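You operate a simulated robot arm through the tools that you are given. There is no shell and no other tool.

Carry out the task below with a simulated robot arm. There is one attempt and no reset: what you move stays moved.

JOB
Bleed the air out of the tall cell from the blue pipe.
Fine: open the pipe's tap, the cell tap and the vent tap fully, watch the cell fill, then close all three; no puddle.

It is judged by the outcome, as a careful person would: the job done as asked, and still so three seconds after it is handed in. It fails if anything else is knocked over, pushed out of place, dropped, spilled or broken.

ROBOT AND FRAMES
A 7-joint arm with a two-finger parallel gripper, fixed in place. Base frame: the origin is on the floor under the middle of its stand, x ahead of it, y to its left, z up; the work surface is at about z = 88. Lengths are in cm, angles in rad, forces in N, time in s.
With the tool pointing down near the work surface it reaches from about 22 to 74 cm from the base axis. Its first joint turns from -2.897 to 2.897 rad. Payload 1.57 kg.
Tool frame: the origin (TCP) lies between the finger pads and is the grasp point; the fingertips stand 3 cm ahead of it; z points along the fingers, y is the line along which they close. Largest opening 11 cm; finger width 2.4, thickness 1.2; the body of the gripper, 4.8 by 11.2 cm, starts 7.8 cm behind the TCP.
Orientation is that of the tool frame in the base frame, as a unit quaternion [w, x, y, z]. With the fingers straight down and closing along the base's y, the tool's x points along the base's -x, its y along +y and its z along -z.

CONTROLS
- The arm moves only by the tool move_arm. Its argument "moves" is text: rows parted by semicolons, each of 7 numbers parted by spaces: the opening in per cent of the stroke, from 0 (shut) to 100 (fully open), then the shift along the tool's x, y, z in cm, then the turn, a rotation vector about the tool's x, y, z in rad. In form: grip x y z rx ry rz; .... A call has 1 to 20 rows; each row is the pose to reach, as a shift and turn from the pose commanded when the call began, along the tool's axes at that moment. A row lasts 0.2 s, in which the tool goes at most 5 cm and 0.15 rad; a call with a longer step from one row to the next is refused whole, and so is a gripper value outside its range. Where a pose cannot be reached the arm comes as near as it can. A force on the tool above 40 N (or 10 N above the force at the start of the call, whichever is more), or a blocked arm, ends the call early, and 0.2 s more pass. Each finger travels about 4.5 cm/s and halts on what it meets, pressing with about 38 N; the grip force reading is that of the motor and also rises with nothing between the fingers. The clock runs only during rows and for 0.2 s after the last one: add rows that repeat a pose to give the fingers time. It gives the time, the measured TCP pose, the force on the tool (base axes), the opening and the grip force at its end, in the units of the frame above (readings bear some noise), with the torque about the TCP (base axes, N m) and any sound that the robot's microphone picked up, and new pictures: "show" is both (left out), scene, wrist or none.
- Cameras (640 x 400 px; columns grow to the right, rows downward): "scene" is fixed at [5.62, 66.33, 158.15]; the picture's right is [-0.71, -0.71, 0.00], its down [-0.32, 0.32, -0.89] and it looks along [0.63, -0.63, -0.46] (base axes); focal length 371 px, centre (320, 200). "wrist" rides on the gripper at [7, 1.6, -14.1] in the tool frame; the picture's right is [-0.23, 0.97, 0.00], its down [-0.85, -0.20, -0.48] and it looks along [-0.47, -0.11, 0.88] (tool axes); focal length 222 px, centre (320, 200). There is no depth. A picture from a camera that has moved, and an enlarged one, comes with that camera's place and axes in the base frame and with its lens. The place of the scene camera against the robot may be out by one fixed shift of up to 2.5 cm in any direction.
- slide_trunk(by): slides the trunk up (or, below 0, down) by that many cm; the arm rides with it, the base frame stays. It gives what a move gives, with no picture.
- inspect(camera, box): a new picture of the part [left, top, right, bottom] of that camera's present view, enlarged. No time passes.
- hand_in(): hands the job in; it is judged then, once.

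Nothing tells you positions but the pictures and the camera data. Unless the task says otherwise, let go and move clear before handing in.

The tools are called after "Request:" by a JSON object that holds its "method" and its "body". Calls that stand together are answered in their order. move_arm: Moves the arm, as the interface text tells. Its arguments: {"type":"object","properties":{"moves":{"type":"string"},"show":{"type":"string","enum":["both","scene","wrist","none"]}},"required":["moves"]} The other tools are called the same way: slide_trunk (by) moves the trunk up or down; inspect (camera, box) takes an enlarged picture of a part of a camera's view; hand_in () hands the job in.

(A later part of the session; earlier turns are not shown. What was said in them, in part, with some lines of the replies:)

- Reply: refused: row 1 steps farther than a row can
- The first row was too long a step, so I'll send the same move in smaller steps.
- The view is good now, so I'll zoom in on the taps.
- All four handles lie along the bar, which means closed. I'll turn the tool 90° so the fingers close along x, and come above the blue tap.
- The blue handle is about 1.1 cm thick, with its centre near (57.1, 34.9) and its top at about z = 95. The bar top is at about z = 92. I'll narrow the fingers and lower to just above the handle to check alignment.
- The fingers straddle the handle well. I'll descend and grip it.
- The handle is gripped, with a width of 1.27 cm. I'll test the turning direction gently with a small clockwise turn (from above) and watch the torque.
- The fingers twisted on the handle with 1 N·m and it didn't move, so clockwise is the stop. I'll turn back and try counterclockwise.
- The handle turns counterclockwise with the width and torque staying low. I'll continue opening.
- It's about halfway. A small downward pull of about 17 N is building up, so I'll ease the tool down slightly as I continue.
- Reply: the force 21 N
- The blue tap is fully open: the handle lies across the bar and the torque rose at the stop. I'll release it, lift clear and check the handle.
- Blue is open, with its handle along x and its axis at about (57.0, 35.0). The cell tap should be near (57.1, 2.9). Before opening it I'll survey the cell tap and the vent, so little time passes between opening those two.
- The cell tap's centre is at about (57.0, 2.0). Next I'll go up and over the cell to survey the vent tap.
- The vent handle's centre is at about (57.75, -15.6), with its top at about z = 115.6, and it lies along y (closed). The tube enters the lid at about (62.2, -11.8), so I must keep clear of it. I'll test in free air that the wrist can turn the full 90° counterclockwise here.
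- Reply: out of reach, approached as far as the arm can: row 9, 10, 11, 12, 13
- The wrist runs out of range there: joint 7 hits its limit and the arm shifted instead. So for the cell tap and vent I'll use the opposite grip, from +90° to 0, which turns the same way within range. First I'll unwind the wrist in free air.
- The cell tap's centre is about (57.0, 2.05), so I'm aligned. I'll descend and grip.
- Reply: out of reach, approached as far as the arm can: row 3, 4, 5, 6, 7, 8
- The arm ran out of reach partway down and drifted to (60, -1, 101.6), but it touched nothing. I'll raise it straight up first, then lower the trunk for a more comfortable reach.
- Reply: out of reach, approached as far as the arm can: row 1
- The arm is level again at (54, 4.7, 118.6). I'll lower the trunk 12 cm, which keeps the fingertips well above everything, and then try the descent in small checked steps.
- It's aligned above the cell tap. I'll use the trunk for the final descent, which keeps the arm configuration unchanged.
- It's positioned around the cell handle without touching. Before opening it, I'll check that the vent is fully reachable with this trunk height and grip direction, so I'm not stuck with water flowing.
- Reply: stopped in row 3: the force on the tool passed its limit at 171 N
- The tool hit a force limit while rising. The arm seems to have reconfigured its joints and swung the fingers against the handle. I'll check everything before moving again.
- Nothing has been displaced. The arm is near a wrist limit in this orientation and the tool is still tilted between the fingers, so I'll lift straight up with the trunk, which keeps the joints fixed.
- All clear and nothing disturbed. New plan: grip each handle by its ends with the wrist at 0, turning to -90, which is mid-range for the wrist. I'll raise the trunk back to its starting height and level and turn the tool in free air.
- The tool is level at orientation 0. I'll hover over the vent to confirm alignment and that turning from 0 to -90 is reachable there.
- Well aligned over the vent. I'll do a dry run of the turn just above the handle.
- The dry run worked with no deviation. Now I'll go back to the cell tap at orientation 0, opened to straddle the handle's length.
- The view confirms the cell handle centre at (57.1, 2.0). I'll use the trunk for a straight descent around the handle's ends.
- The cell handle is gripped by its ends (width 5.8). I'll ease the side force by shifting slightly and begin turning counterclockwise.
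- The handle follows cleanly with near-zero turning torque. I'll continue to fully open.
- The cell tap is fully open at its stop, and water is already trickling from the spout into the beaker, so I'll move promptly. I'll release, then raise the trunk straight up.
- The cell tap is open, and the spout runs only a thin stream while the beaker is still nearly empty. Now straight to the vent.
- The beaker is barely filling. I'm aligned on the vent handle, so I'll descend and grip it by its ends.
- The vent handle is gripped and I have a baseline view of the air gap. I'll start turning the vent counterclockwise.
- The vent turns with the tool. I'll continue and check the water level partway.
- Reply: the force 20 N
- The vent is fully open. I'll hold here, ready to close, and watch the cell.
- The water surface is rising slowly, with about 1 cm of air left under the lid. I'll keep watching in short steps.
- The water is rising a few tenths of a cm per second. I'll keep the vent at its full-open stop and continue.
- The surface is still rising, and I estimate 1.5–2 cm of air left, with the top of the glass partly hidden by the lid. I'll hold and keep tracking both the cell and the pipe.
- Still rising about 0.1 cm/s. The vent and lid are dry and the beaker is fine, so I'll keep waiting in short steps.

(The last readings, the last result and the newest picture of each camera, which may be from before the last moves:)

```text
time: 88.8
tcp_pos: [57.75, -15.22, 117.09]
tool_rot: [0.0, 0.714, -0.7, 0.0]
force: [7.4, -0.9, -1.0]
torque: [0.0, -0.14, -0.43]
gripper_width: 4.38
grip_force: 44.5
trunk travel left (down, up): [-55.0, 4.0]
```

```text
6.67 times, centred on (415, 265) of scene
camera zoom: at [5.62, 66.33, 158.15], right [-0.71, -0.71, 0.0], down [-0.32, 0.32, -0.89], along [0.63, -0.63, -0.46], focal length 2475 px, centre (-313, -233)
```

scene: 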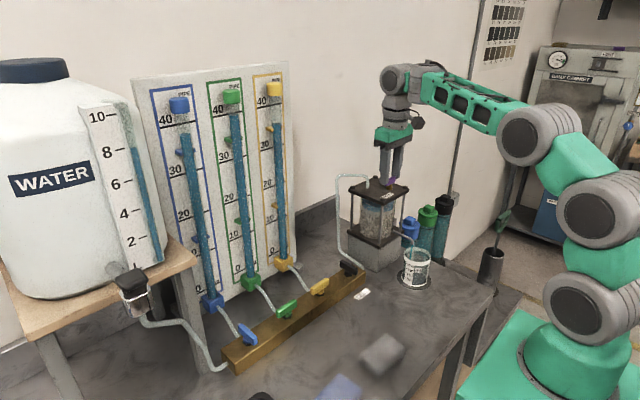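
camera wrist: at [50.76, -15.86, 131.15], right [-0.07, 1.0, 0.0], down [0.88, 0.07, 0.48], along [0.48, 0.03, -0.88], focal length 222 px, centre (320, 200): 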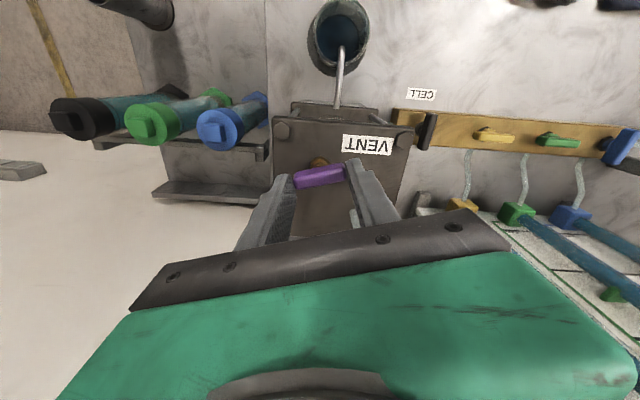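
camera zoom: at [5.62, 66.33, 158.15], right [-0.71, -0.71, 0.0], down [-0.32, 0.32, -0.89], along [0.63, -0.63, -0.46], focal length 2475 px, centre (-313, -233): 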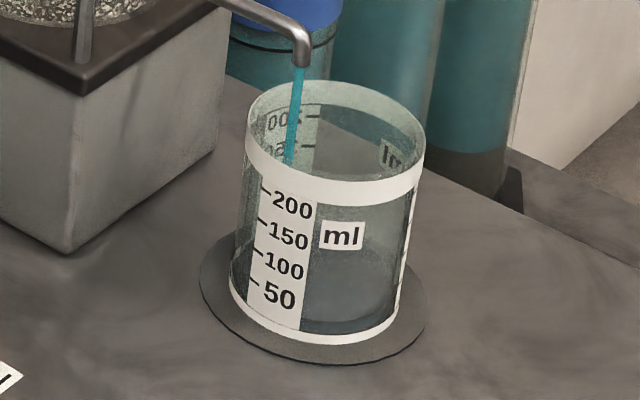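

The front edge of the water surface is now passing behind the lid edge. By my geometry about 1.3 cm of rise is left, at about 0.065 cm/s. I'll keep watching the cell, lid, vent and beaker closely.

Request:
{"method": "move_arm", "body": {"moves": "0 0 0 0 0 0 0; 0 0 0 0 0 0 0; 0 0 0 0 0 0 0; 0 0 0 0 0 0 0; 0 0 0 0 0 0 0; 0 0 0 0 0 0 0; 0 0 0 0 0 0 0; 0 0 0 0 0 0 0; 0 0 0 0 0 0 0; 0 0 0 0 0 0 0; 0 0 0 0 0 0 0; 0 0 0 0 0 0 0; 0 0 0 0 0 0 0; 0 0 0 0 0 0 0", "show": "none"}}

Request:
{"method": "inspect", "body": {"camera": "scene", "box": [360, 196, 380, 208]}}

Request:
{"method": "inspect", "body": {"camera": "scene", "box": [170, 110, 230, 190]}}

Request:
{"method": "inspect", "body": {"camera": "scene", "box": [340, 160, 440, 222]}}

Request:
{"method": "inspect", "body": {"camera": "wrist", "box": [200, 80, 440, 230]}}

```text
time: 91.8
tcp_pos: [57.74, -15.26, 117.11]
tool_rot: [0.001, 0.713, -0.701, 0.002]
force: [7.0, -1.5, -1.3]
torque: [0.03, -0.15, -0.48]
gripper_width: 4.38
grip_force: 45.4
trunk travel left (down, up): [-55.0, 4.0]
```

```text
16.00 times, centred on (370, 202) of scene
camera zoom: at [5.62, 66.33, 158.15], right [-0.71, -0.71, 0.0], down [-0.32, 0.32, -0.89], along [0.63, -0.63, -0.46], focal length 5940 px, centre (-480, 168)
```

zoom: 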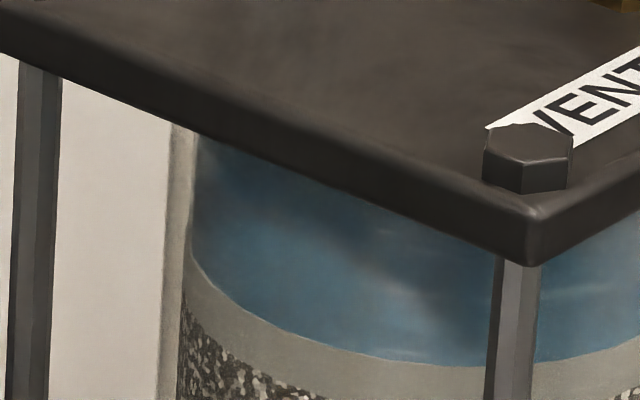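

```text
5.00 times, centred on (200, 150) of scene
camera zoom: at [5.62, 66.33, 158.15], right [-0.71, -0.71, 0.0], down [-0.32, 0.32, -0.89], along [0.63, -0.63, -0.46], focal length 1856 px, centre (920, 450)
```

zoom: 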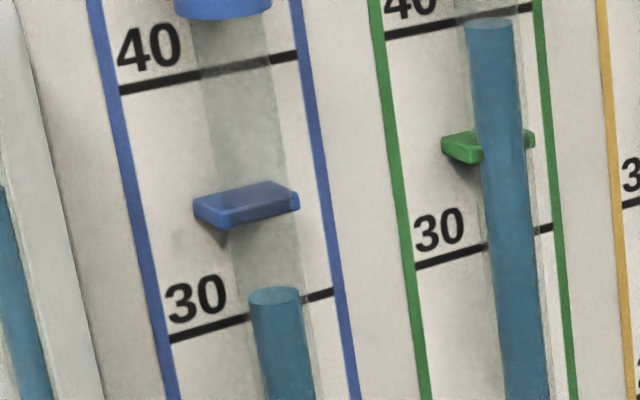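

```text
6.40 times, centred on (390, 191) of scene
camera zoom: at [5.62, 66.33, 158.15], right [-0.71, -0.71, 0.0], down [-0.32, 0.32, -0.89], along [0.63, -0.63, -0.46], focal length 2376 px, centre (-128, 258)
```

zoom: 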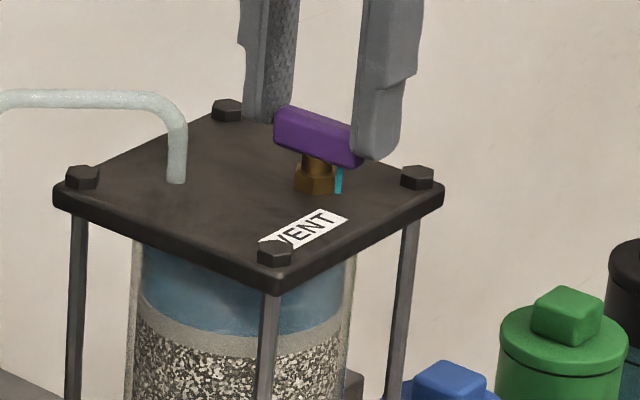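

```text
2.67 times, centred on (320, 155) of wrist
camera zoom: at [56.32, -22.29, 131.18], right [-0.98, 0.21, 0.0], down [0.18, 0.86, 0.48], along [0.1, 0.47, -0.88], focal length 592 px, centre (320, 320)
```

zoom: 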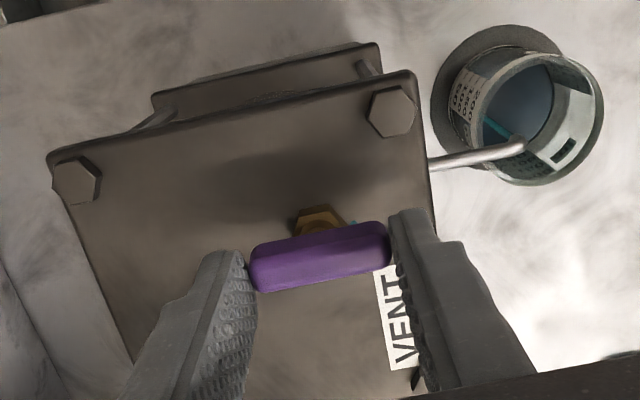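

Water is just emerging at the vent, so the cell is full. I'm closing the vent immediately.

Request:
{"method": "move_arm", "body": {"moves": "0 0 0 0 0 0 0.148; 0 0 0 0 0 0 0.296; 0 0 0 0 0 0 0.444; 0 0 0 0 0 0 0.592; 0 0 0 0 0 0 0.74; 0 0 0 0 0 0 0.888; 0 0 0 0 0 0 1.036; 0 0 0 0 0 0 1.184; 0 0 0 0 0 0 1.332; 0 0 0 0 0 0 1.48; 0 0 0 0 0 0 1.6; 0 0 0 0 0 0 1.62", "show": "both"}}

Request:
{"method": "inspect", "body": {"camera": "scene", "box": [340, 160, 440, 222]}}

Request:
{"method": "inspect", "body": {"camera": "wrist", "box": [200, 80, 440, 230]}}

Request:
{"method": "inspect", "body": {"camera": "scene", "box": [320, 200, 480, 300]}}

```text
time: 94.4
tcp_pos: [57.77, -15.34, 117.04]
tool_rot: [0.001, 0.015, 1.0, -0.001]
force: [22.0, -6.0, 17.0]
torque: [0.23, -0.88, 0.72]
gripper_width: 4.36
grip_force: 45.1
trunk travel left (down, up): [-55.0, 4.0]
camera wrist: at [50.86, -13.54, 131.1], right [0.26, 0.97, 0.0], down [0.85, -0.22, 0.48], along [0.47, -0.12, -0.88], focal length 222 px, centre (320, 200)
```

scene: 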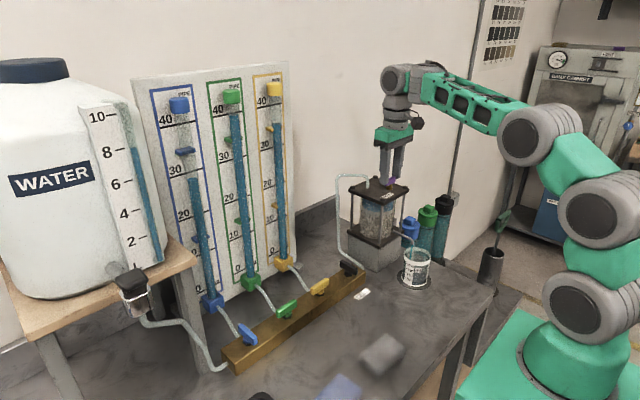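
wrist: 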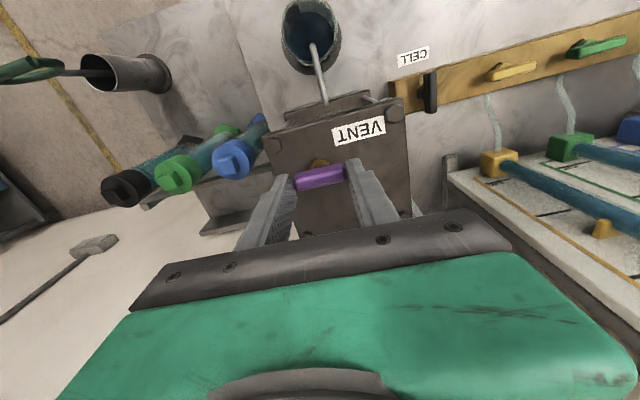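

```text
6.40 times, centred on (390, 191) of scene
camera zoom: at [5.62, 66.33, 158.15], right [-0.71, -0.71, 0.0], down [-0.32, 0.32, -0.89], along [0.63, -0.63, -0.46], focal length 2376 px, centre (-128, 258)
```

zoom: 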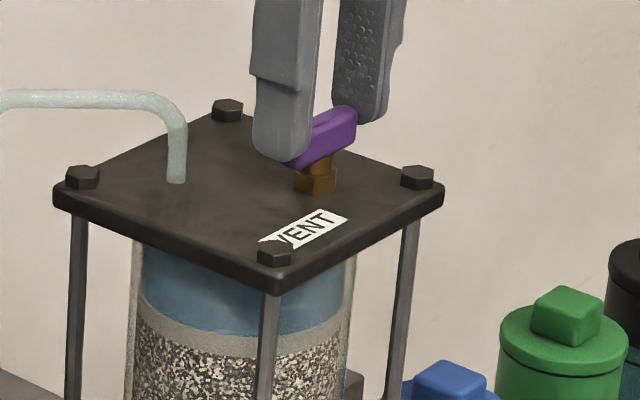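

```text
2.67 times, centred on (320, 155) of wrist
camera zoom: at [50.86, -13.54, 131.1], right [0.26, 0.97, 0.0], down [0.85, -0.22, 0.48], along [0.47, -0.12, -0.88], focal length 592 px, centre (320, 320)
```

zoom: 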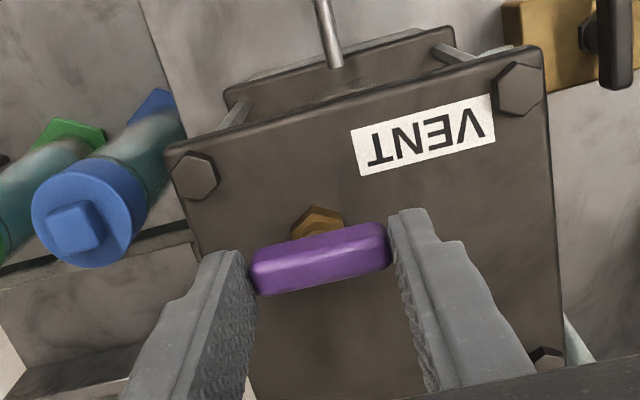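

```text
4.00 times, centred on (400, 250) of scene
camera zoom: at [5.62, 66.33, 158.15], right [-0.71, -0.71, 0.0], down [-0.32, 0.32, -0.89], along [0.63, -0.63, -0.46], focal length 1485 px, centre (0, 0)
```

zoom: 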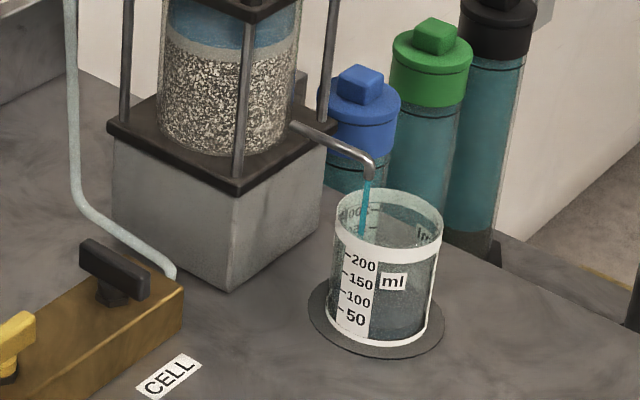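

The vent is closed (torque at its stop), the stream has stopped and there's no puddle. I'll release and go straight to the cell tap.

Request:
{"method": "move_arm", "body": {"moves": "0 0 0 0 0 0 -0.03; 60 0 0 0 0 0 -0.03; 60 0 0 0 0 0 -0.03; 60 0 0 -2 0 0 -0.03; 60 0 0 -5.5 0 0 -0.03; 60 0.1 1 -7.5 0 0 -0.17; 60 0.3 4 -7.5 0 0 -0.31; 60 0.6 8 -7.5 0 0 -0.45; 60 0.9 12 -7 0 0 -0.59; 65 1.1 15 -6 0 0 -0.73; 70 1.27 17.28 -4 0 0 -0.87; 70 1.27 17.28 -1 0 0 -1.01; 70 1.27 17.28 2 0 0 -1.15; 70 1.27 17.28 4 0 0 -1.29; 70 1.27 17.28 5 0 0 -1.43; 70 1.27 17.28 5 0 0 -1.57; 70 1.27 17.28 5 0 0 -1.6; 70 1.27 17.28 5 0 0 -1.6", "show": "both"}}

Request:
{"method": "inspect", "body": {"camera": "wrist", "box": [240, 80, 400, 180]}}

Request:
{"method": "inspect", "body": {"camera": "scene", "box": [340, 160, 440, 222]}}

```text
time: 98.2
tcp_pos: [56.88, 2.08, 111.77]
tool_rot: [-0.001, -0.707, 0.707, -0.001]
force: [0.4, 0.1, 0.0]
torque: [0.0, 0.03, -0.01]
gripper_width: 7.68
grip_force: 0.0
trunk travel left (down, up): [-55.0, 4.0]
camera wrist: at [55.23, -4.93, 126.03], right [-0.97, 0.23, 0.0], down [0.2, 0.86, 0.48], along [0.11, 0.46, -0.88], focal length 222 px, centre (320, 200)
```

scene: 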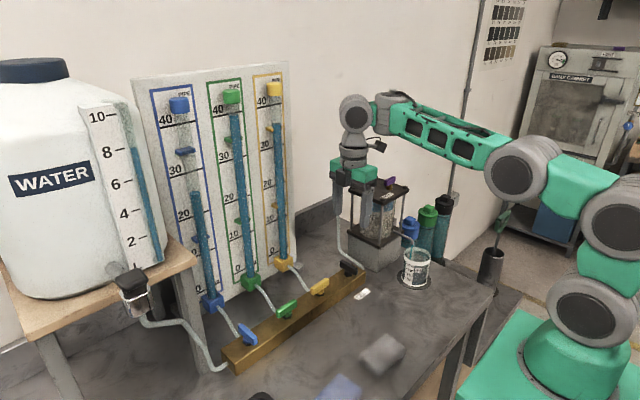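
wrist: 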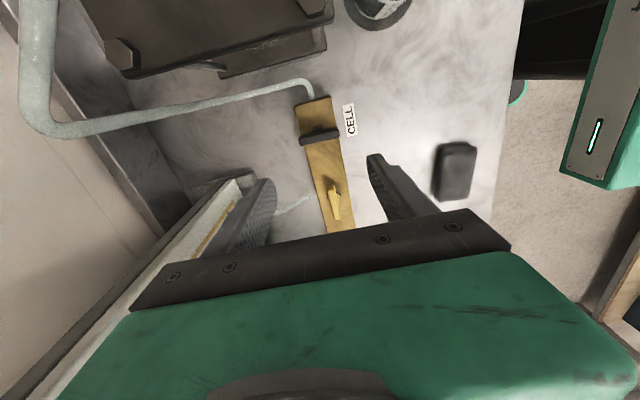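

```text
4.00 times, centred on (320, 130) of wrist
camera zoom: at [55.23, -4.93, 126.03], right [-0.97, 0.23, 0.0], down [0.2, 0.86, 0.48], along [0.11, 0.46, -0.88], focal length 888 px, centre (320, 480)
```

zoom: 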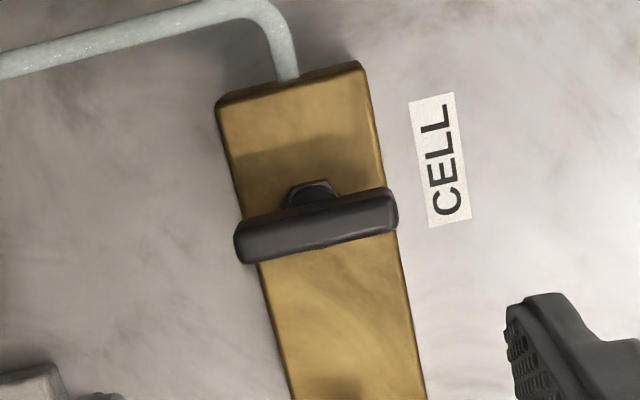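

```text
6.40 times, centred on (390, 191) of scene
camera zoom: at [5.62, 66.33, 158.15], right [-0.71, -0.71, 0.0], down [-0.32, 0.32, -0.89], along [0.63, -0.63, -0.46], focal length 2376 px, centre (-128, 258)
```

zoom: 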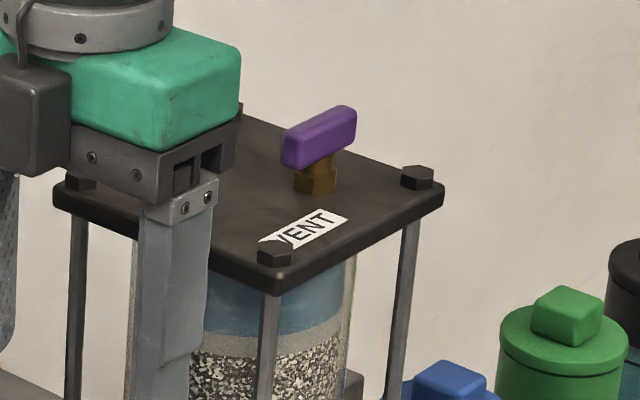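

The vent handle is closed, along y. I'm aligned over the cell handle, so I'll descend straight with the trunk and grip its ends.

Request:
{"method": "slide_trunk", "body": {"by": -15.4}}

Request:
{"method": "move_arm", "body": {"moves": "45 0 0 0 0 0 0; 20 0 0 0 0 0 0; 0 0 0 0 0 0 0", "show": "wrist"}}

Request:
{"method": "inspect", "body": {"camera": "wrist", "box": [220, 100, 420, 225]}}

```text
time: 100.0
tcp_pos: [56.75, 2.06, 96.5]
tool_rot: [0.0, 0.708, -0.706, 0.001]
force: [-0.2, -0.7, 0.7]
torque: [-0.03, 0.0, -0.01]
gripper_width: 7.72
grip_force: 0.0
trunk travel left (down, up): [-39.6, 19.4]
```

```text
time: 100.8
tcp_pos: [56.97, 2.22, 96.43]
tool_rot: [0.0, -0.707, 0.707, -0.002]
force: [12.8, -0.1, 0.0]
torque: [0.41, -0.48, -0.02]
gripper_width: 5.79
grip_force: 28.5
trunk travel left (down, up): [-39.6, 19.4]
camera wrist: at [55.36, -4.94, 110.62], right [-0.97, 0.23, 0.0], down [0.2, 0.86, 0.48], along [0.11, 0.46, -0.88], focal length 222 px, centre (320, 200)
```

wrist: 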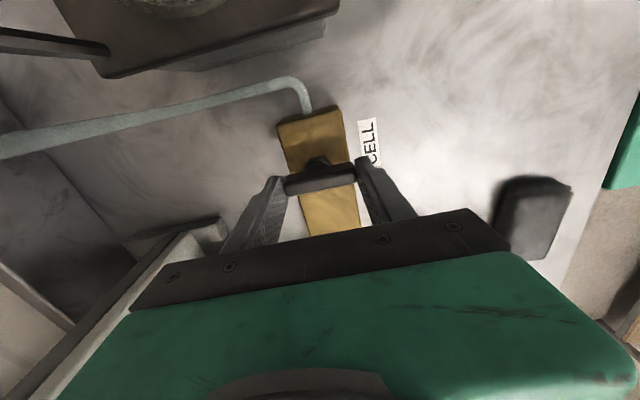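

```text
3.20 times, centred on (320, 162) of wrist
camera zoom: at [55.36, -4.94, 110.62], right [-0.97, 0.23, 0.0], down [0.2, 0.86, 0.48], along [0.11, 0.46, -0.88], focal length 711 px, centre (320, 320)
```

zoom: 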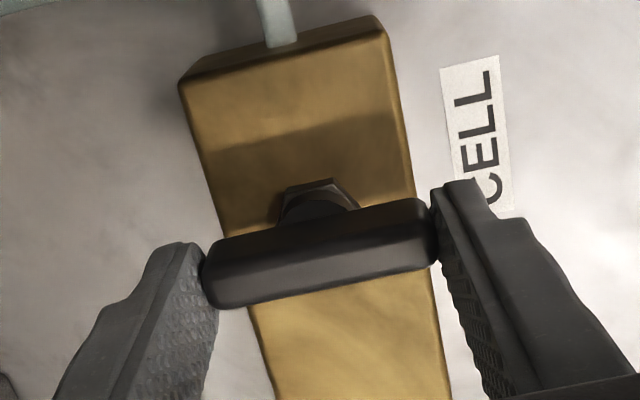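

Gripped. I'm closing the cell tap clockwise.

Request:
{"method": "move_arm", "body": {"moves": "0 0 -0.1 0 0 0 0.14; 0 0 -0.1 0 0 0 0.285; 0 0 -0.1 0 0 0 0.43; 0 0 -0.1 0 0 0 0.575; 0 0 -0.1 0 0 0 0.72; 0 0 -0.1 0 0 0 0.865; 0 0 -0.1 0 0 0 1.01; 0 0 -0.1 0 0 0 1.155; 0 0 -0.1 0 0 0 1.3; 0 0 -0.1 0 0 0 1.445; 0 0 -0.1 0 0 0 1.57; 0 0 -0.1 0 0 0 1.61", "show": "both"}}

Request:
{"method": "inspect", "body": {"camera": "wrist", "box": [220, 100, 420, 225]}}

Request:
{"method": "inspect", "body": {"camera": "scene", "box": [320, 180, 480, 300]}}

```text
time: 103.4
tcp_pos: [57.0, 2.01, 96.45]
tool_rot: [0.002, 0.021, 1.0, 0.001]
force: [24.6, -18.7, 13.4]
torque: [-0.26, -0.97, 0.98]
gripper_width: 5.8
grip_force: 44.9
trunk travel left (down, up): [-39.6, 19.4]
camera wrist: at [50.1, 3.81, 110.57], right [0.27, 0.96, 0.0], down [0.84, -0.23, 0.48], along [0.46, -0.13, -0.88], focal length 222 px, centre (320, 200)
```

scene: 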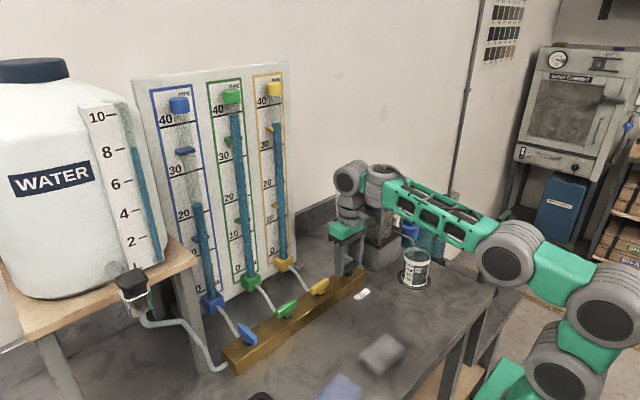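
wrist: 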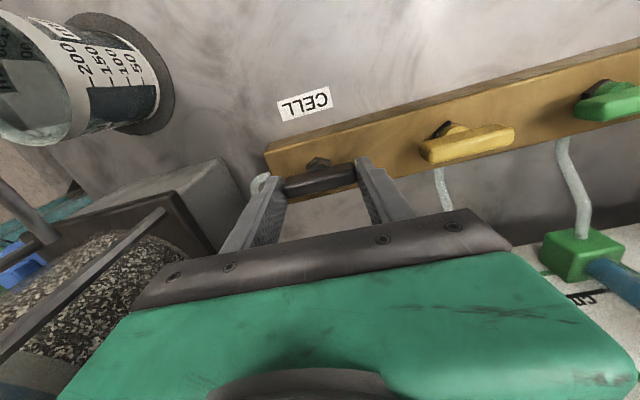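

```text
3.20 times, centred on (320, 162) of wrist
camera zoom: at [50.1, 3.81, 110.57], right [0.27, 0.96, 0.0], down [0.84, -0.23, 0.48], along [0.46, -0.13, -0.88], focal length 711 px, centre (320, 320)
```

zoom: 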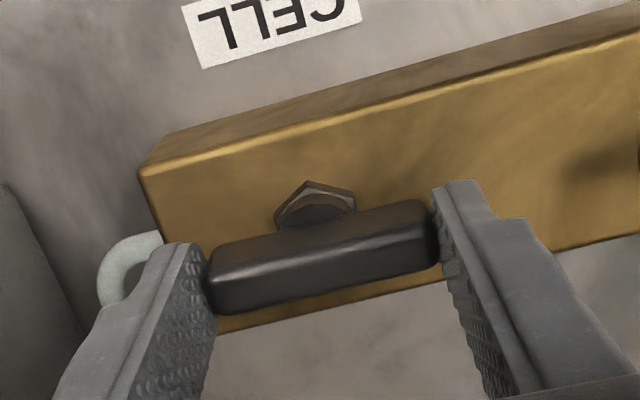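

```text
3.33 times, centred on (400, 240) of scene
camera zoom: at [5.62, 66.33, 158.15], right [-0.71, -0.71, 0.0], down [-0.32, 0.32, -0.89], along [0.63, -0.63, -0.46], focal length 1238 px, centre (53, 67)
```

zoom: 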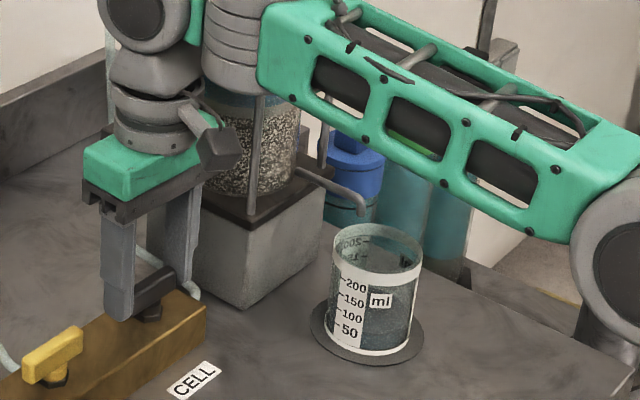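

The cell tap is closed at its stop and the spout has stopped. I'll release it and raise the trunk.

Request:
{"method": "move_arm", "body": {"moves": "0 0 0 0 0 0 -0.04; 40 0 0 0 0 0 -0.04; 70 0 0 0 0 0 -0.04; 70 0 0 0 0 0 -0.04", "show": "none"}}

Request:
{"method": "slide_trunk", "body": {"by": 15.4}}

Request:
{"method": "inspect", "body": {"camera": "scene", "box": [300, 160, 480, 300]}}

Request:
{"method": "inspect", "body": {"camera": "scene", "box": [140, 80, 260, 380]}}

```text
time: 104.4
tcp_pos: [56.86, 2.21, 96.28]
tool_rot: [-0.001, 0.0, 1.0, -0.001]
force: [0.3, -0.1, 0.7]
torque: [0.02, 0.02, 0.03]
gripper_width: 7.68
grip_force: 0.0
trunk travel left (down, up): [-39.6, 19.4]
```

```text
time: 106.2
tcp_pos: [56.99, 2.28, 111.99]
tool_rot: [0.001, 0.0, 1.0, 0.0]
force: [0.1, 0.8, -0.7]
torque: [-0.02, 0.01, 0.0]
gripper_width: 7.67
grip_force: 0.1
trunk travel left (down, up): [-55.0, 4.0]
```

```text
2.86 times, centred on (390, 230) of scene
camera zoom: at [5.62, 66.33, 158.15], right [-0.71, -0.71, 0.0], down [-0.32, 0.32, -0.89], along [0.63, -0.63, -0.46], focal length 1061 px, centre (120, 114)
```

zoom: 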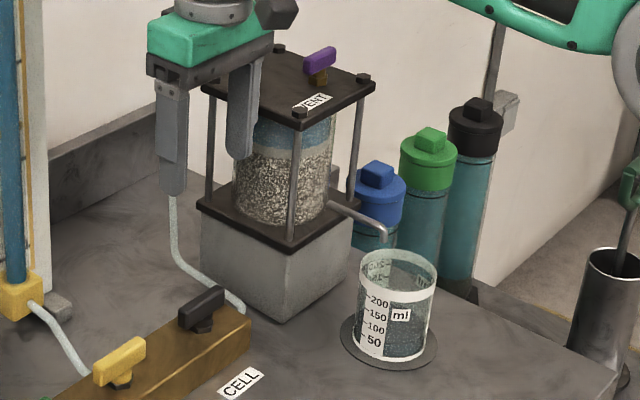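

```text
1.33 times, centred on (200, 230) of scene
camera zoom: at [5.62, 66.33, 158.15], right [-0.71, -0.71, 0.0], down [-0.32, 0.32, -0.89], along [0.63, -0.63, -0.46], focal length 495 px, centre (480, 160)
```

zoom: 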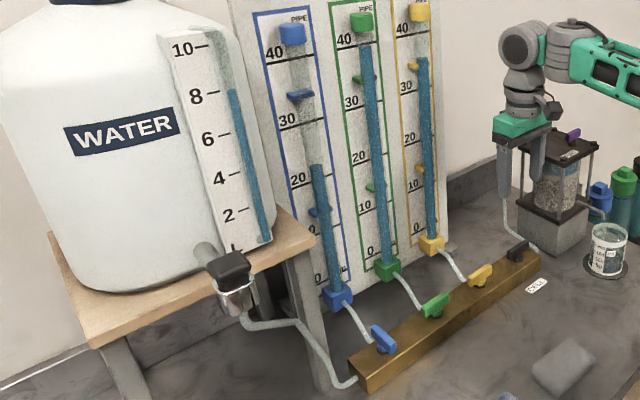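

The cell tap is closed, the cell is full to the lid, the beaker holds about 100 ml, and there's no puddle. Now to the blue tap.

Request:
{"method": "move_arm", "body": {"moves": "70 0 2.5 0 0 0 -0.14; 70 0 5.5 0 0 0 -0.28; 70 0 8.5 0 0 0 -0.42; 70 0 11.5 0 0 0 -0.56; 70 0 14.5 0 0 0 -0.7; 70 0 17.5 0 0 0 -0.84; 70 0 20.5 0 0 0 -0.98; 70 0 23.5 0 0 0 -1.12; 70 0 26.5 0 0 0 -1.26; 70 0 29.5 0 0 0 -1.4; 70 0 32 0 0 0 -1.5; 70 0 32.85 0 0 0 -1.5708; 70 0 32.85 0 0 0 -1.5708; 70 0 32.85 0 0 0 -1.5708", "show": "both"}}

Request:
{"method": "inspect", "body": {"camera": "wrist", "box": [240, 80, 400, 180]}}

```text
time: 109.2
tcp_pos: [56.83, 35.04, 111.8]
tool_rot: [0.0, 0.708, -0.707, 0.002]
force: [0.0, -0.4, -0.5]
torque: [-0.02, 0.03, 0.0]
gripper_width: 7.7
grip_force: 0.0
trunk travel left (down, up): [-55.0, 4.0]
camera wrist: at [55.28, 28.05, 125.93], right [-0.97, 0.23, 0.0], down [0.2, 0.86, 0.48], along [0.11, 0.46, -0.88], focal length 222 px, centre (320, 200)
```

scene: 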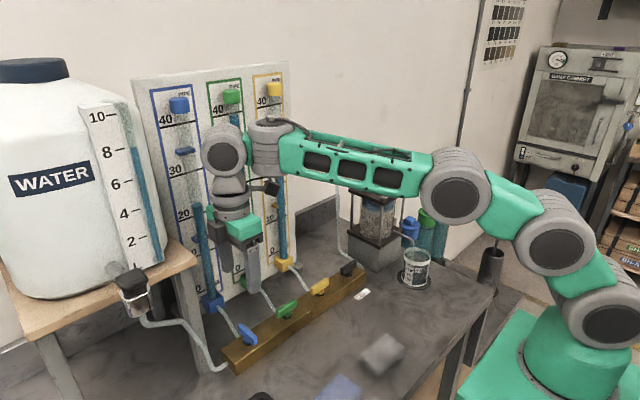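
wrist: 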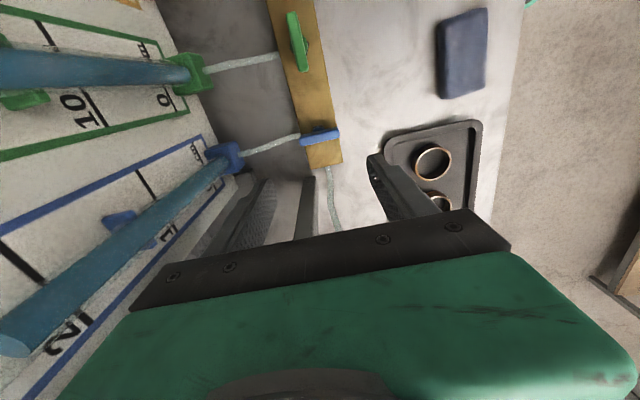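

```text
4.00 times, centred on (320, 130) of wrist
camera zoom: at [55.28, 28.05, 125.93], right [-0.97, 0.23, 0.0], down [0.2, 0.86, 0.48], along [0.11, 0.46, -0.88], focal length 888 px, centre (320, 480)
```

zoom: 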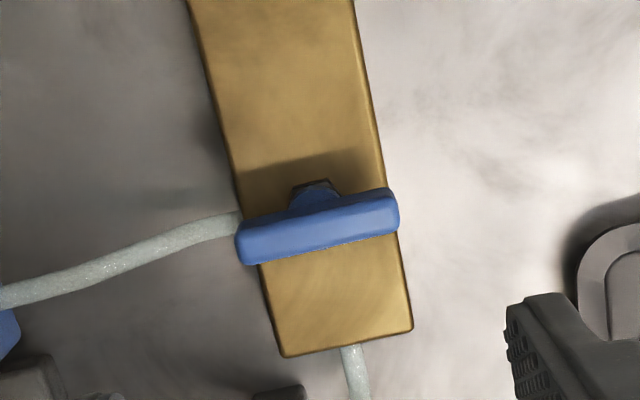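

The geometry is the same as at the cell tap, with the handle centred. The inlet tube lies below fingertip height, so I'll narrow the opening slightly and descend with the trunk.

Request:
{"method": "move_arm", "body": {"moves": "65 0 -0.08 0 0 0 0; 65 0 -0.08 0 0 0 0", "show": "none"}}

Request:
{"method": "slide_trunk", "body": {"by": -12}}

Request:
{"method": "inspect", "body": {"camera": "wrist", "box": [220, 100, 420, 225]}}

Request:
{"method": "inspect", "body": {"camera": "scene", "box": [190, 250, 310, 370]}}

```text
time: 109.8
tcp_pos: [56.97, 35.1, 111.96]
tool_rot: [-0.002, -0.707, 0.707, -0.002]
force: [0.1, 0.0, 0.3]
torque: [0.0, -0.01, -0.02]
gripper_width: 7.14
grip_force: 0.0
trunk travel left (down, up): [-55.0, 4.0]
```

```text
time: 111.3
tcp_pos: [56.92, 35.04, 99.7]
tool_rot: [0.0, 0.707, -0.707, 0.002]
force: [-0.3, -0.1, 0.0]
torque: [0.03, 0.01, 0.01]
gripper_width: 7.15
grip_force: 0.0
trunk travel left (down, up): [-43.0, 16.0]
```

```text
3.20 times, centred on (320, 162) of wrist
camera zoom: at [55.31, 28.06, 113.93], right [-0.97, 0.23, 0.0], down [0.2, 0.86, 0.48], along [0.11, 0.46, -0.88], focal length 711 px, centre (320, 320)
```

zoom: 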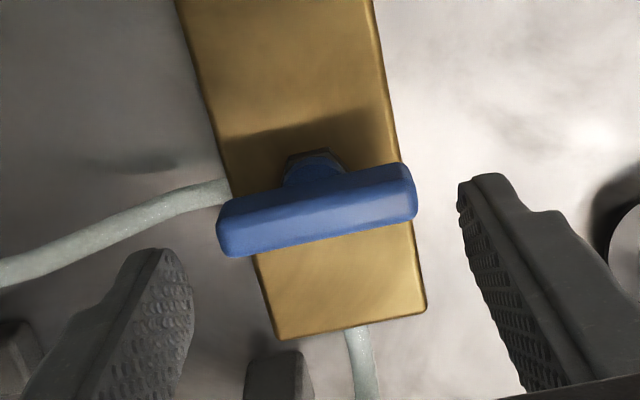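

```text
3.33 times, centred on (250, 310) of scene
camera zoom: at [5.62, 66.33, 158.15], right [-0.71, -0.71, 0.0], down [-0.32, 0.32, -0.89], along [0.63, -0.63, -0.46], focal length 1238 px, centre (553, -167)
```

zoom: 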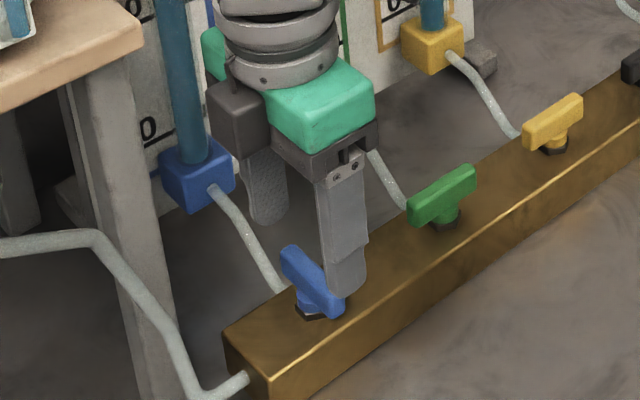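

Request:
{"method": "slide_trunk", "body": {"by": -2.8}}

Request:
{"method": "inspect", "body": {"camera": "wrist", "box": [220, 100, 420, 225]}}

Request:
{"method": "inspect", "body": {"camera": "scene", "box": [190, 270, 310, 370]}}

```text
time: 112.0
tcp_pos: [56.94, 35.08, 96.99]
tool_rot: [0.0, -0.707, 0.707, -0.001]
force: [-0.2, -0.1, -0.8]
torque: [0.0, -0.02, 0.0]
gripper_width: 7.14
grip_force: 0.1
trunk travel left (down, up): [-40.2, 18.8]
```

```text
3.20 times, centred on (320, 162) of wrist
camera zoom: at [55.3, 28.05, 111.12], right [-0.97, 0.23, 0.0], down [0.2, 0.86, 0.48], along [0.11, 0.46, -0.88], focal length 711 px, centre (320, 320)
```

zoom: 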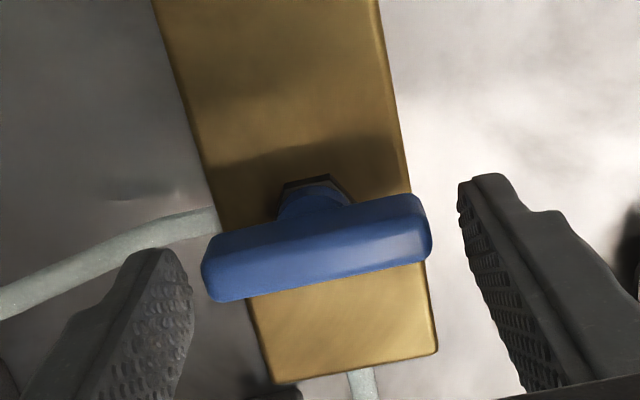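

```text
4.00 times, centred on (250, 320) of scene
camera zoom: at [5.62, 66.33, 158.15], right [-0.71, -0.71, 0.0], down [-0.32, 0.32, -0.89], along [0.63, -0.63, -0.46], focal length 1485 px, centre (600, -280)
```

zoom: 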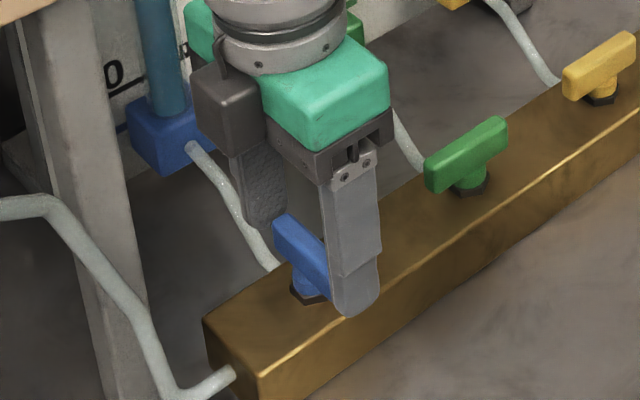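

Request:
{"method": "move_arm", "body": {"moves": "65 0 0 0.3 0 0 0; 40 0 0 0.3 0 0 0; 0 0 0 0.3 0 0 0; 0 0 0 0.3 0 0 0", "show": "wrist"}}

Request:
{"method": "inspect", "body": {"camera": "wrist", "box": [220, 100, 420, 225]}}

```text
time: 113.0
tcp_pos: [57.11, 35.15, 96.51]
tool_rot: [0.001, -0.707, 0.707, -0.001]
force: [9.7, 1.8, -1.4]
torque: [0.6, -0.56, 0.0]
gripper_width: 5.79
grip_force: 29.9
trunk travel left (down, up): [-40.2, 18.8]
camera wrist: at [55.39, 28.04, 110.75], right [-0.97, 0.23, 0.0], down [0.2, 0.86, 0.48], along [0.11, 0.47, -0.88], focal length 222 px, centre (320, 200)
```

wrist: 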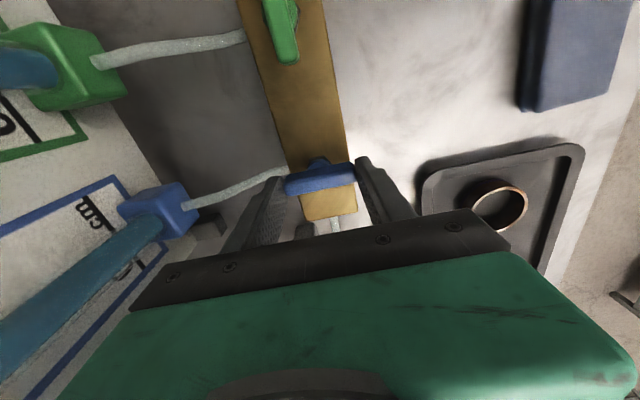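

```text
3.20 times, centred on (320, 162) of wrist
camera zoom: at [55.39, 28.04, 110.75], right [-0.97, 0.23, 0.0], down [0.2, 0.86, 0.48], along [0.11, 0.47, -0.88], focal length 711 px, centre (320, 320)
```

zoom: 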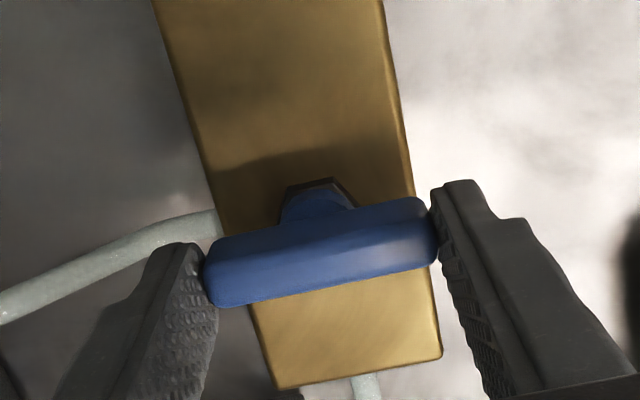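

The blue handle is gripped by its ends. I'm turning it clockwise to close.

Request:
{"method": "move_arm", "body": {"moves": "0 0 -0.08 0 0 0 0.12; 0 0 -0.08 0 0 0 0.25; 0 0 -0.08 0 0 0 0.38; 0 0 -0.08 0 0 0 0.51; 0 0 -0.08 0 0 0 0.64; 0 0 -0.08 0 0 0 0.77; 0 0 -0.08 0 0 0 0.9; 0 0 -0.08 0 0 0 1.03; 0 0 -0.08 0 0 0 1.16; 0 0 -0.08 0 0 0 1.29; 0 0 -0.08 0 0 0 1.42; 0 0 -0.08 0 0 0 1.54; 0 0 -0.08 0 0 0 1.61; 0 0 -0.08 0 0 0 1.61", "show": "both"}}

Request:
{"method": "inspect", "body": {"camera": "wrist", "box": [220, 100, 420, 225]}}

Request:
{"method": "inspect", "body": {"camera": "scene", "box": [190, 270, 310, 370]}}

```text
time: 116.0
tcp_pos: [57.01, 35.05, 96.59]
tool_rot: [0.0, 0.019, 1.0, -0.001]
force: [11.9, -9.1, -0.1]
torque: [-0.3, -0.18, 1.28]
gripper_width: 5.78
grip_force: 45.4
trunk travel left (down, up): [-40.2, 18.8]
camera wrist: at [50.19, 36.81, 110.75], right [0.26, 0.96, 0.0], down [0.85, -0.23, 0.48], along [0.46, -0.13, -0.88], focal length 222 px, centre (320, 200)
```

scene: 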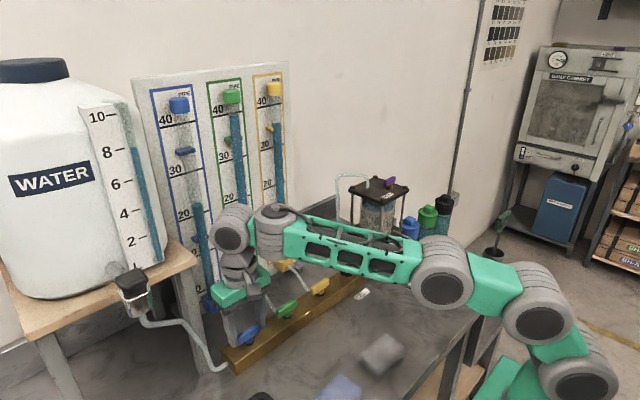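
wrist: 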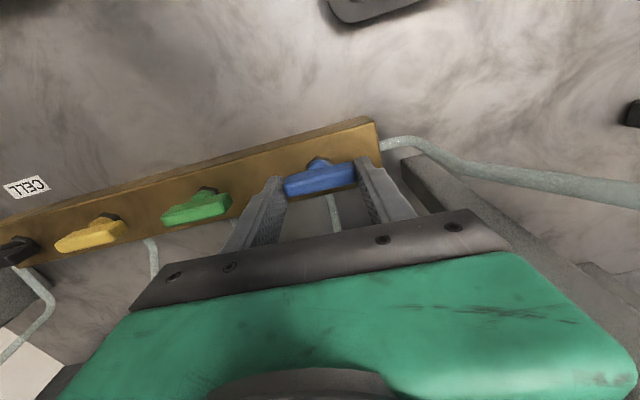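

```text
3.20 times, centred on (320, 162) of wrist
camera zoom: at [50.19, 36.81, 110.75], right [0.26, 0.96, 0.0], down [0.85, -0.23, 0.48], along [0.46, -0.13, -0.88], focal length 711 px, centre (320, 320)
```

zoom: 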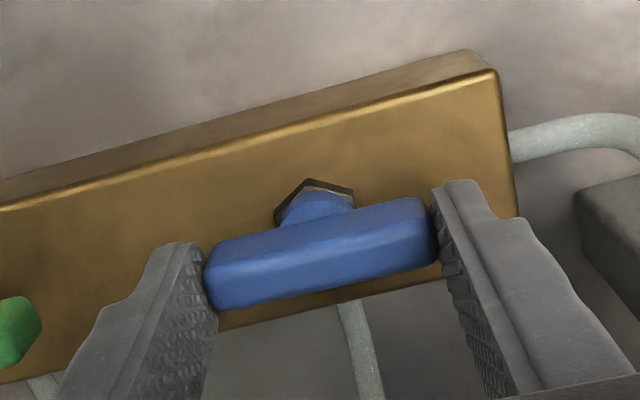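

```text
4.00 times, centred on (250, 320) of scene
camera zoom: at [5.62, 66.33, 158.15], right [-0.71, -0.71, 0.0], down [-0.32, 0.32, -0.89], along [0.63, -0.63, -0.46], focal length 1485 px, centre (600, -280)
```

zoom: 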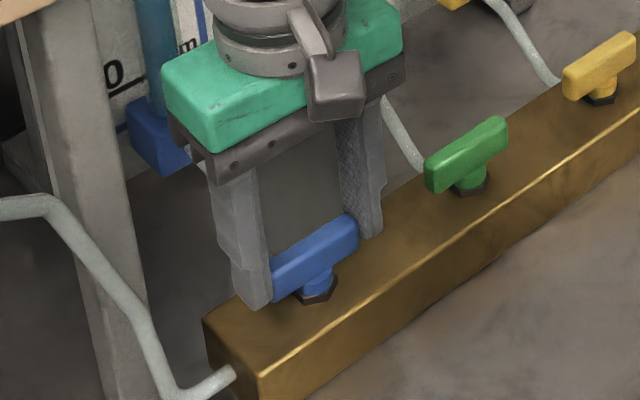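

The blue tap is closed at its stop. I'll release it and lift clear.

Request:
{"method": "move_arm", "body": {"moves": "0 0 0 0 0 0 -0.04; 40 0 0 0 0 0 -0.04; 66 0 0 0 0 0 -0.04; 66 0 0 0 0 0 -0.04", "show": "none"}}

Request:
{"method": "slide_trunk", "body": {"by": 15}}

Request:
{"method": "move_arm", "body": {"moves": "66 2 -1 -2 0 0 0; 66 5 -3 -5 0 0 0; 66 8 -5 -8 0 0 0; 66 11 -7 -11 0 0 0; 66 14 -9 -14 0 0 0; 66 17 -11 -16 0 0 0; 66 20 -12 -18 0 0 0; 66 23 -13 -20 0 0 0; 66 23 -13 -20 0 0 0", "show": "both"}}

Request:
{"method": "inspect", "body": {"camera": "scene", "box": [200, 240, 400, 380]}}

Request:
{"method": "inspect", "body": {"camera": "scene", "box": [320, 160, 480, 300]}}

Request:
{"method": "inspect", "body": {"camera": "scene", "box": [340, 160, 440, 222]}}

```text
time: 117.0
tcp_pos: [57.08, 35.07, 96.64]
tool_rot: [0.001, 0.0, 1.0, -0.001]
force: [-0.2, -0.3, 0.7]
torque: [0.03, 0.01, 0.0]
gripper_width: 7.26
grip_force: 0.1
trunk travel left (down, up): [-40.2, 18.8]
```

```text
time: 118.8
tcp_pos: [57.02, 35.12, 111.62]
tool_rot: [0.001, -0.001, 1.0, -0.001]
force: [-0.1, -0.9, 0.8]
torque: [-0.02, 0.0, 0.0]
gripper_width: 7.26
grip_force: 0.1
trunk travel left (down, up): [-55.2, 3.8]
```

```text
time: 120.8
tcp_pos: [33.88, 22.03, 131.87]
tool_rot: [0.001, -0.001, 1.0, -0.001]
force: [0.5, -0.2, 0.4]
torque: [-0.01, 0.03, 0.0]
gripper_width: 7.25
grip_force: 0.1
trunk travel left (down, up): [-55.2, 3.8]
camera wrist: at [26.91, 23.6, 145.96], right [0.23, 0.97, 0.0], down [0.85, -0.2, 0.48], along [0.47, -0.11, -0.88], focal length 222 px, centre (320, 200)
```

scene: 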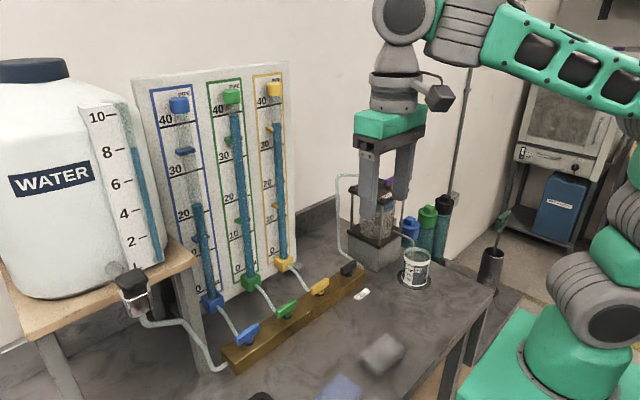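
wrist: 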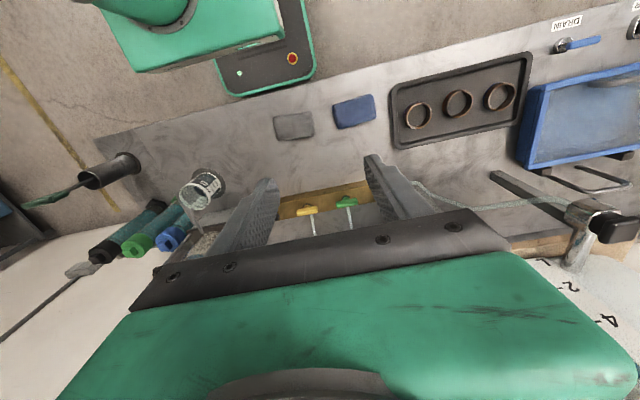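

```text
2.86 times, centred on (300, 310) of scene
camera zoom: at [5.62, 66.33, 158.15], right [-0.71, -0.71, 0.0], down [-0.32, 0.32, -0.89], along [0.63, -0.63, -0.46], focal length 1061 px, centre (377, -114)
```

zoom: 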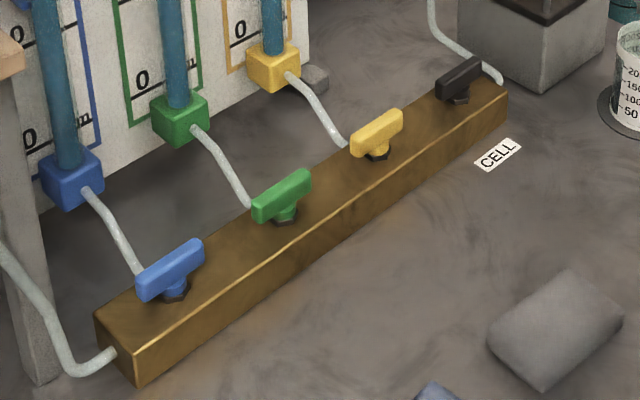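

```text
2.86 times, centred on (400, 230) of scene
camera zoom: at [5.62, 66.33, 158.15], right [-0.71, -0.71, 0.0], down [-0.32, 0.32, -0.89], along [0.63, -0.63, -0.46], focal length 1061 px, centre (91, 114)
```

zoom: 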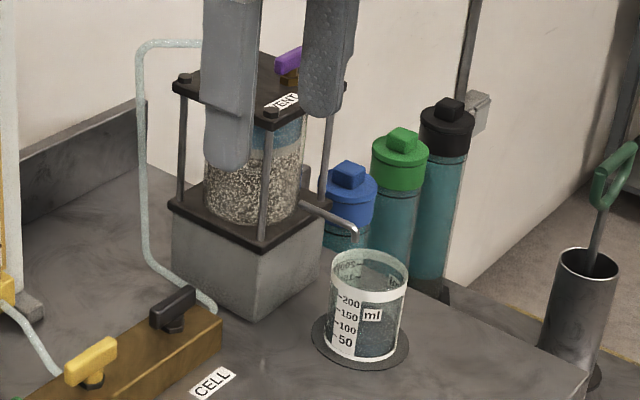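

```text
6.40 times, centred on (390, 191) of scene
camera zoom: at [5.62, 66.33, 158.15], right [-0.71, -0.71, 0.0], down [-0.32, 0.32, -0.89], along [0.63, -0.63, -0.46], focal length 2376 px, centre (-128, 258)
```

zoom: 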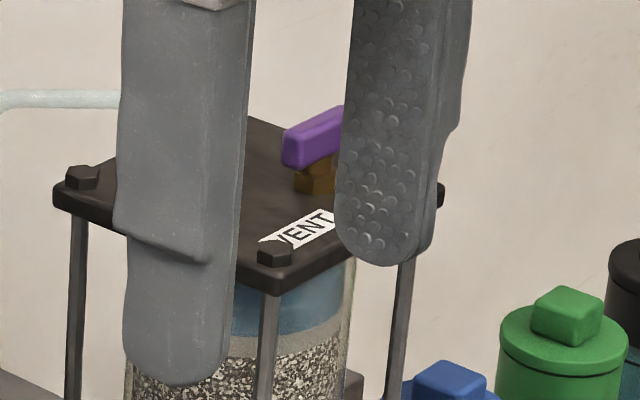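

All three handles are back along the bar and closed. I'll move the hand out of the line of sight for one last check of the cell and bench.

Request:
{"method": "move_arm", "body": {"moves": "66 1 -3 -3 0 0 0; 66 2 -6 -6 0 0 0; 66 3 -9 -8 0 0 0; 66 4 -12 -8 0 0 0; 66 5 -16 -8 0 0 0; 66 5 -16 -8 0 0 0", "show": "both"}}

Request:
{"method": "inspect", "body": {"camera": "scene", "box": [340, 160, 440, 222]}}

Request:
{"method": "inspect", "body": {"camera": "scene", "box": [320, 180, 500, 310]}}

Request:
{"method": "inspect", "body": {"camera": "scene", "box": [130, 60, 310, 190]}}

```text
time: 122.2
tcp_pos: [28.86, 6.06, 139.55]
tool_rot: [0.001, 0.0, 1.0, 0.0]
force: [-0.4, 0.8, 0.9]
torque: [0.01, 0.04, -0.01]
gripper_width: 7.25
grip_force: 0.1
trunk travel left (down, up): [-55.2, 3.8]
camera wrist: at [21.93, 7.77, 153.58], right [0.23, 0.97, 0.0], down [0.85, -0.2, 0.48], along [0.47, -0.11, -0.88], focal length 222 px, centre (320, 200)
```

scene: 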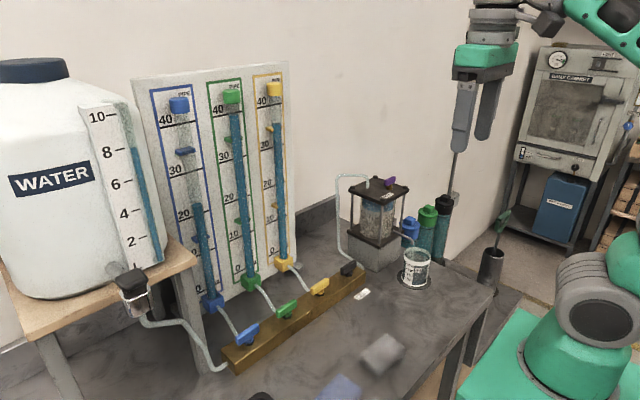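
wrist: 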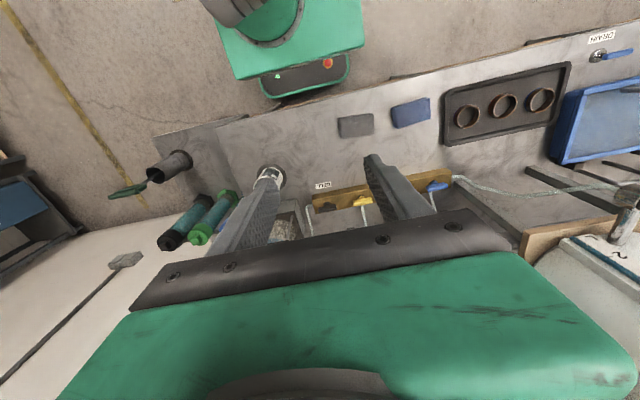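

```text
6.40 times, centred on (390, 191) of scene
camera zoom: at [5.62, 66.33, 158.15], right [-0.71, -0.71, 0.0], down [-0.32, 0.32, -0.89], along [0.63, -0.63, -0.46], focal length 2376 px, centre (-128, 258)
```

zoom: 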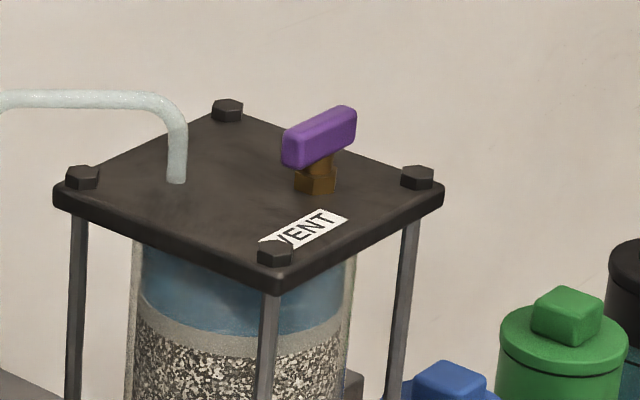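

```text
3.08 times, centred on (410, 245) of scene
camera zoom: at [5.62, 66.33, 158.15], right [-0.71, -0.71, 0.0], down [-0.32, 0.32, -0.89], along [0.63, -0.63, -0.46], focal length 1142 px, centre (43, 62)
```

zoom: 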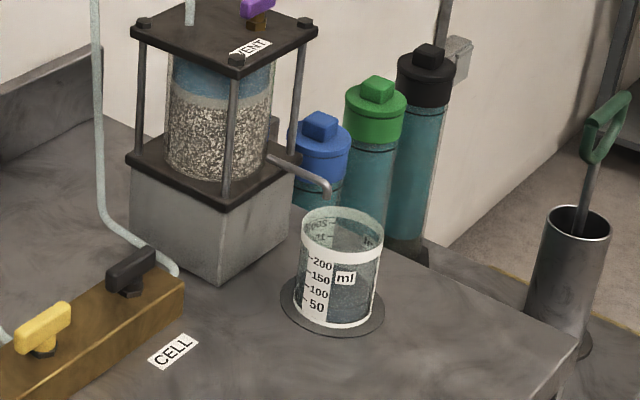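

```text
3.08 times, centred on (220, 125) of scene
camera zoom: at [5.62, 66.33, 158.15], right [-0.71, -0.71, 0.0], down [-0.32, 0.32, -0.89], along [0.63, -0.63, -0.46], focal length 1142 px, centre (628, 431)
```

zoom: 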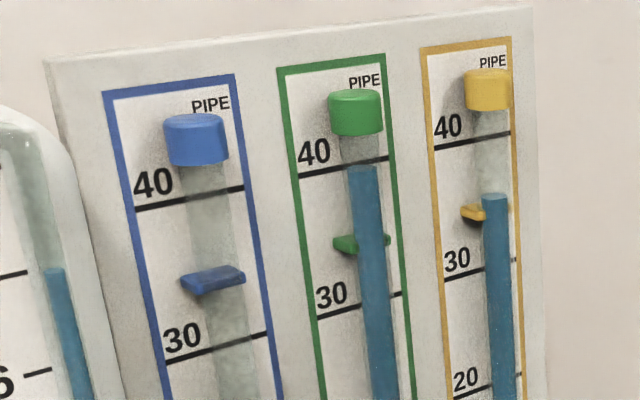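

The cell is filled to the lid with no air gap visible. The blue, cell and vent taps are all closed, the spout has stopped, the bench is dry and nothing else has moved. The arm is clear, so I'm handing in.

Request:
{"method": "hand_in", "body": {}}

```text
The job is handed in.
```

The cell has been bled from the blue pipe, and I've handed the job in. The water is up to the lid as far as the camera shows; the lid hides the top centimetre or so.

- **Opening:** I opened the blue pipe tap, the cell tap and the vent tap fully, in that order.
- **Filling:** I watched the level rise until water just appeared at the vent, which I took as full.
- **Closing:** I closed the vent first, then the cell tap, then the blue tap. All three went back to their stops.
- **Water:** The bench and lid looked dry at the end, apart from the moment of water at the vent. About 100 ml ran from the cell's spout into the beaker while the cell tap was open.

On a first approach to the cell tap, the arm shifted unexpectedly and pressed a finger against the cell handle. The force limit stopped it at 171 N. The handle did not move, and it turned normally afterwards. I saw nothing else displaced.
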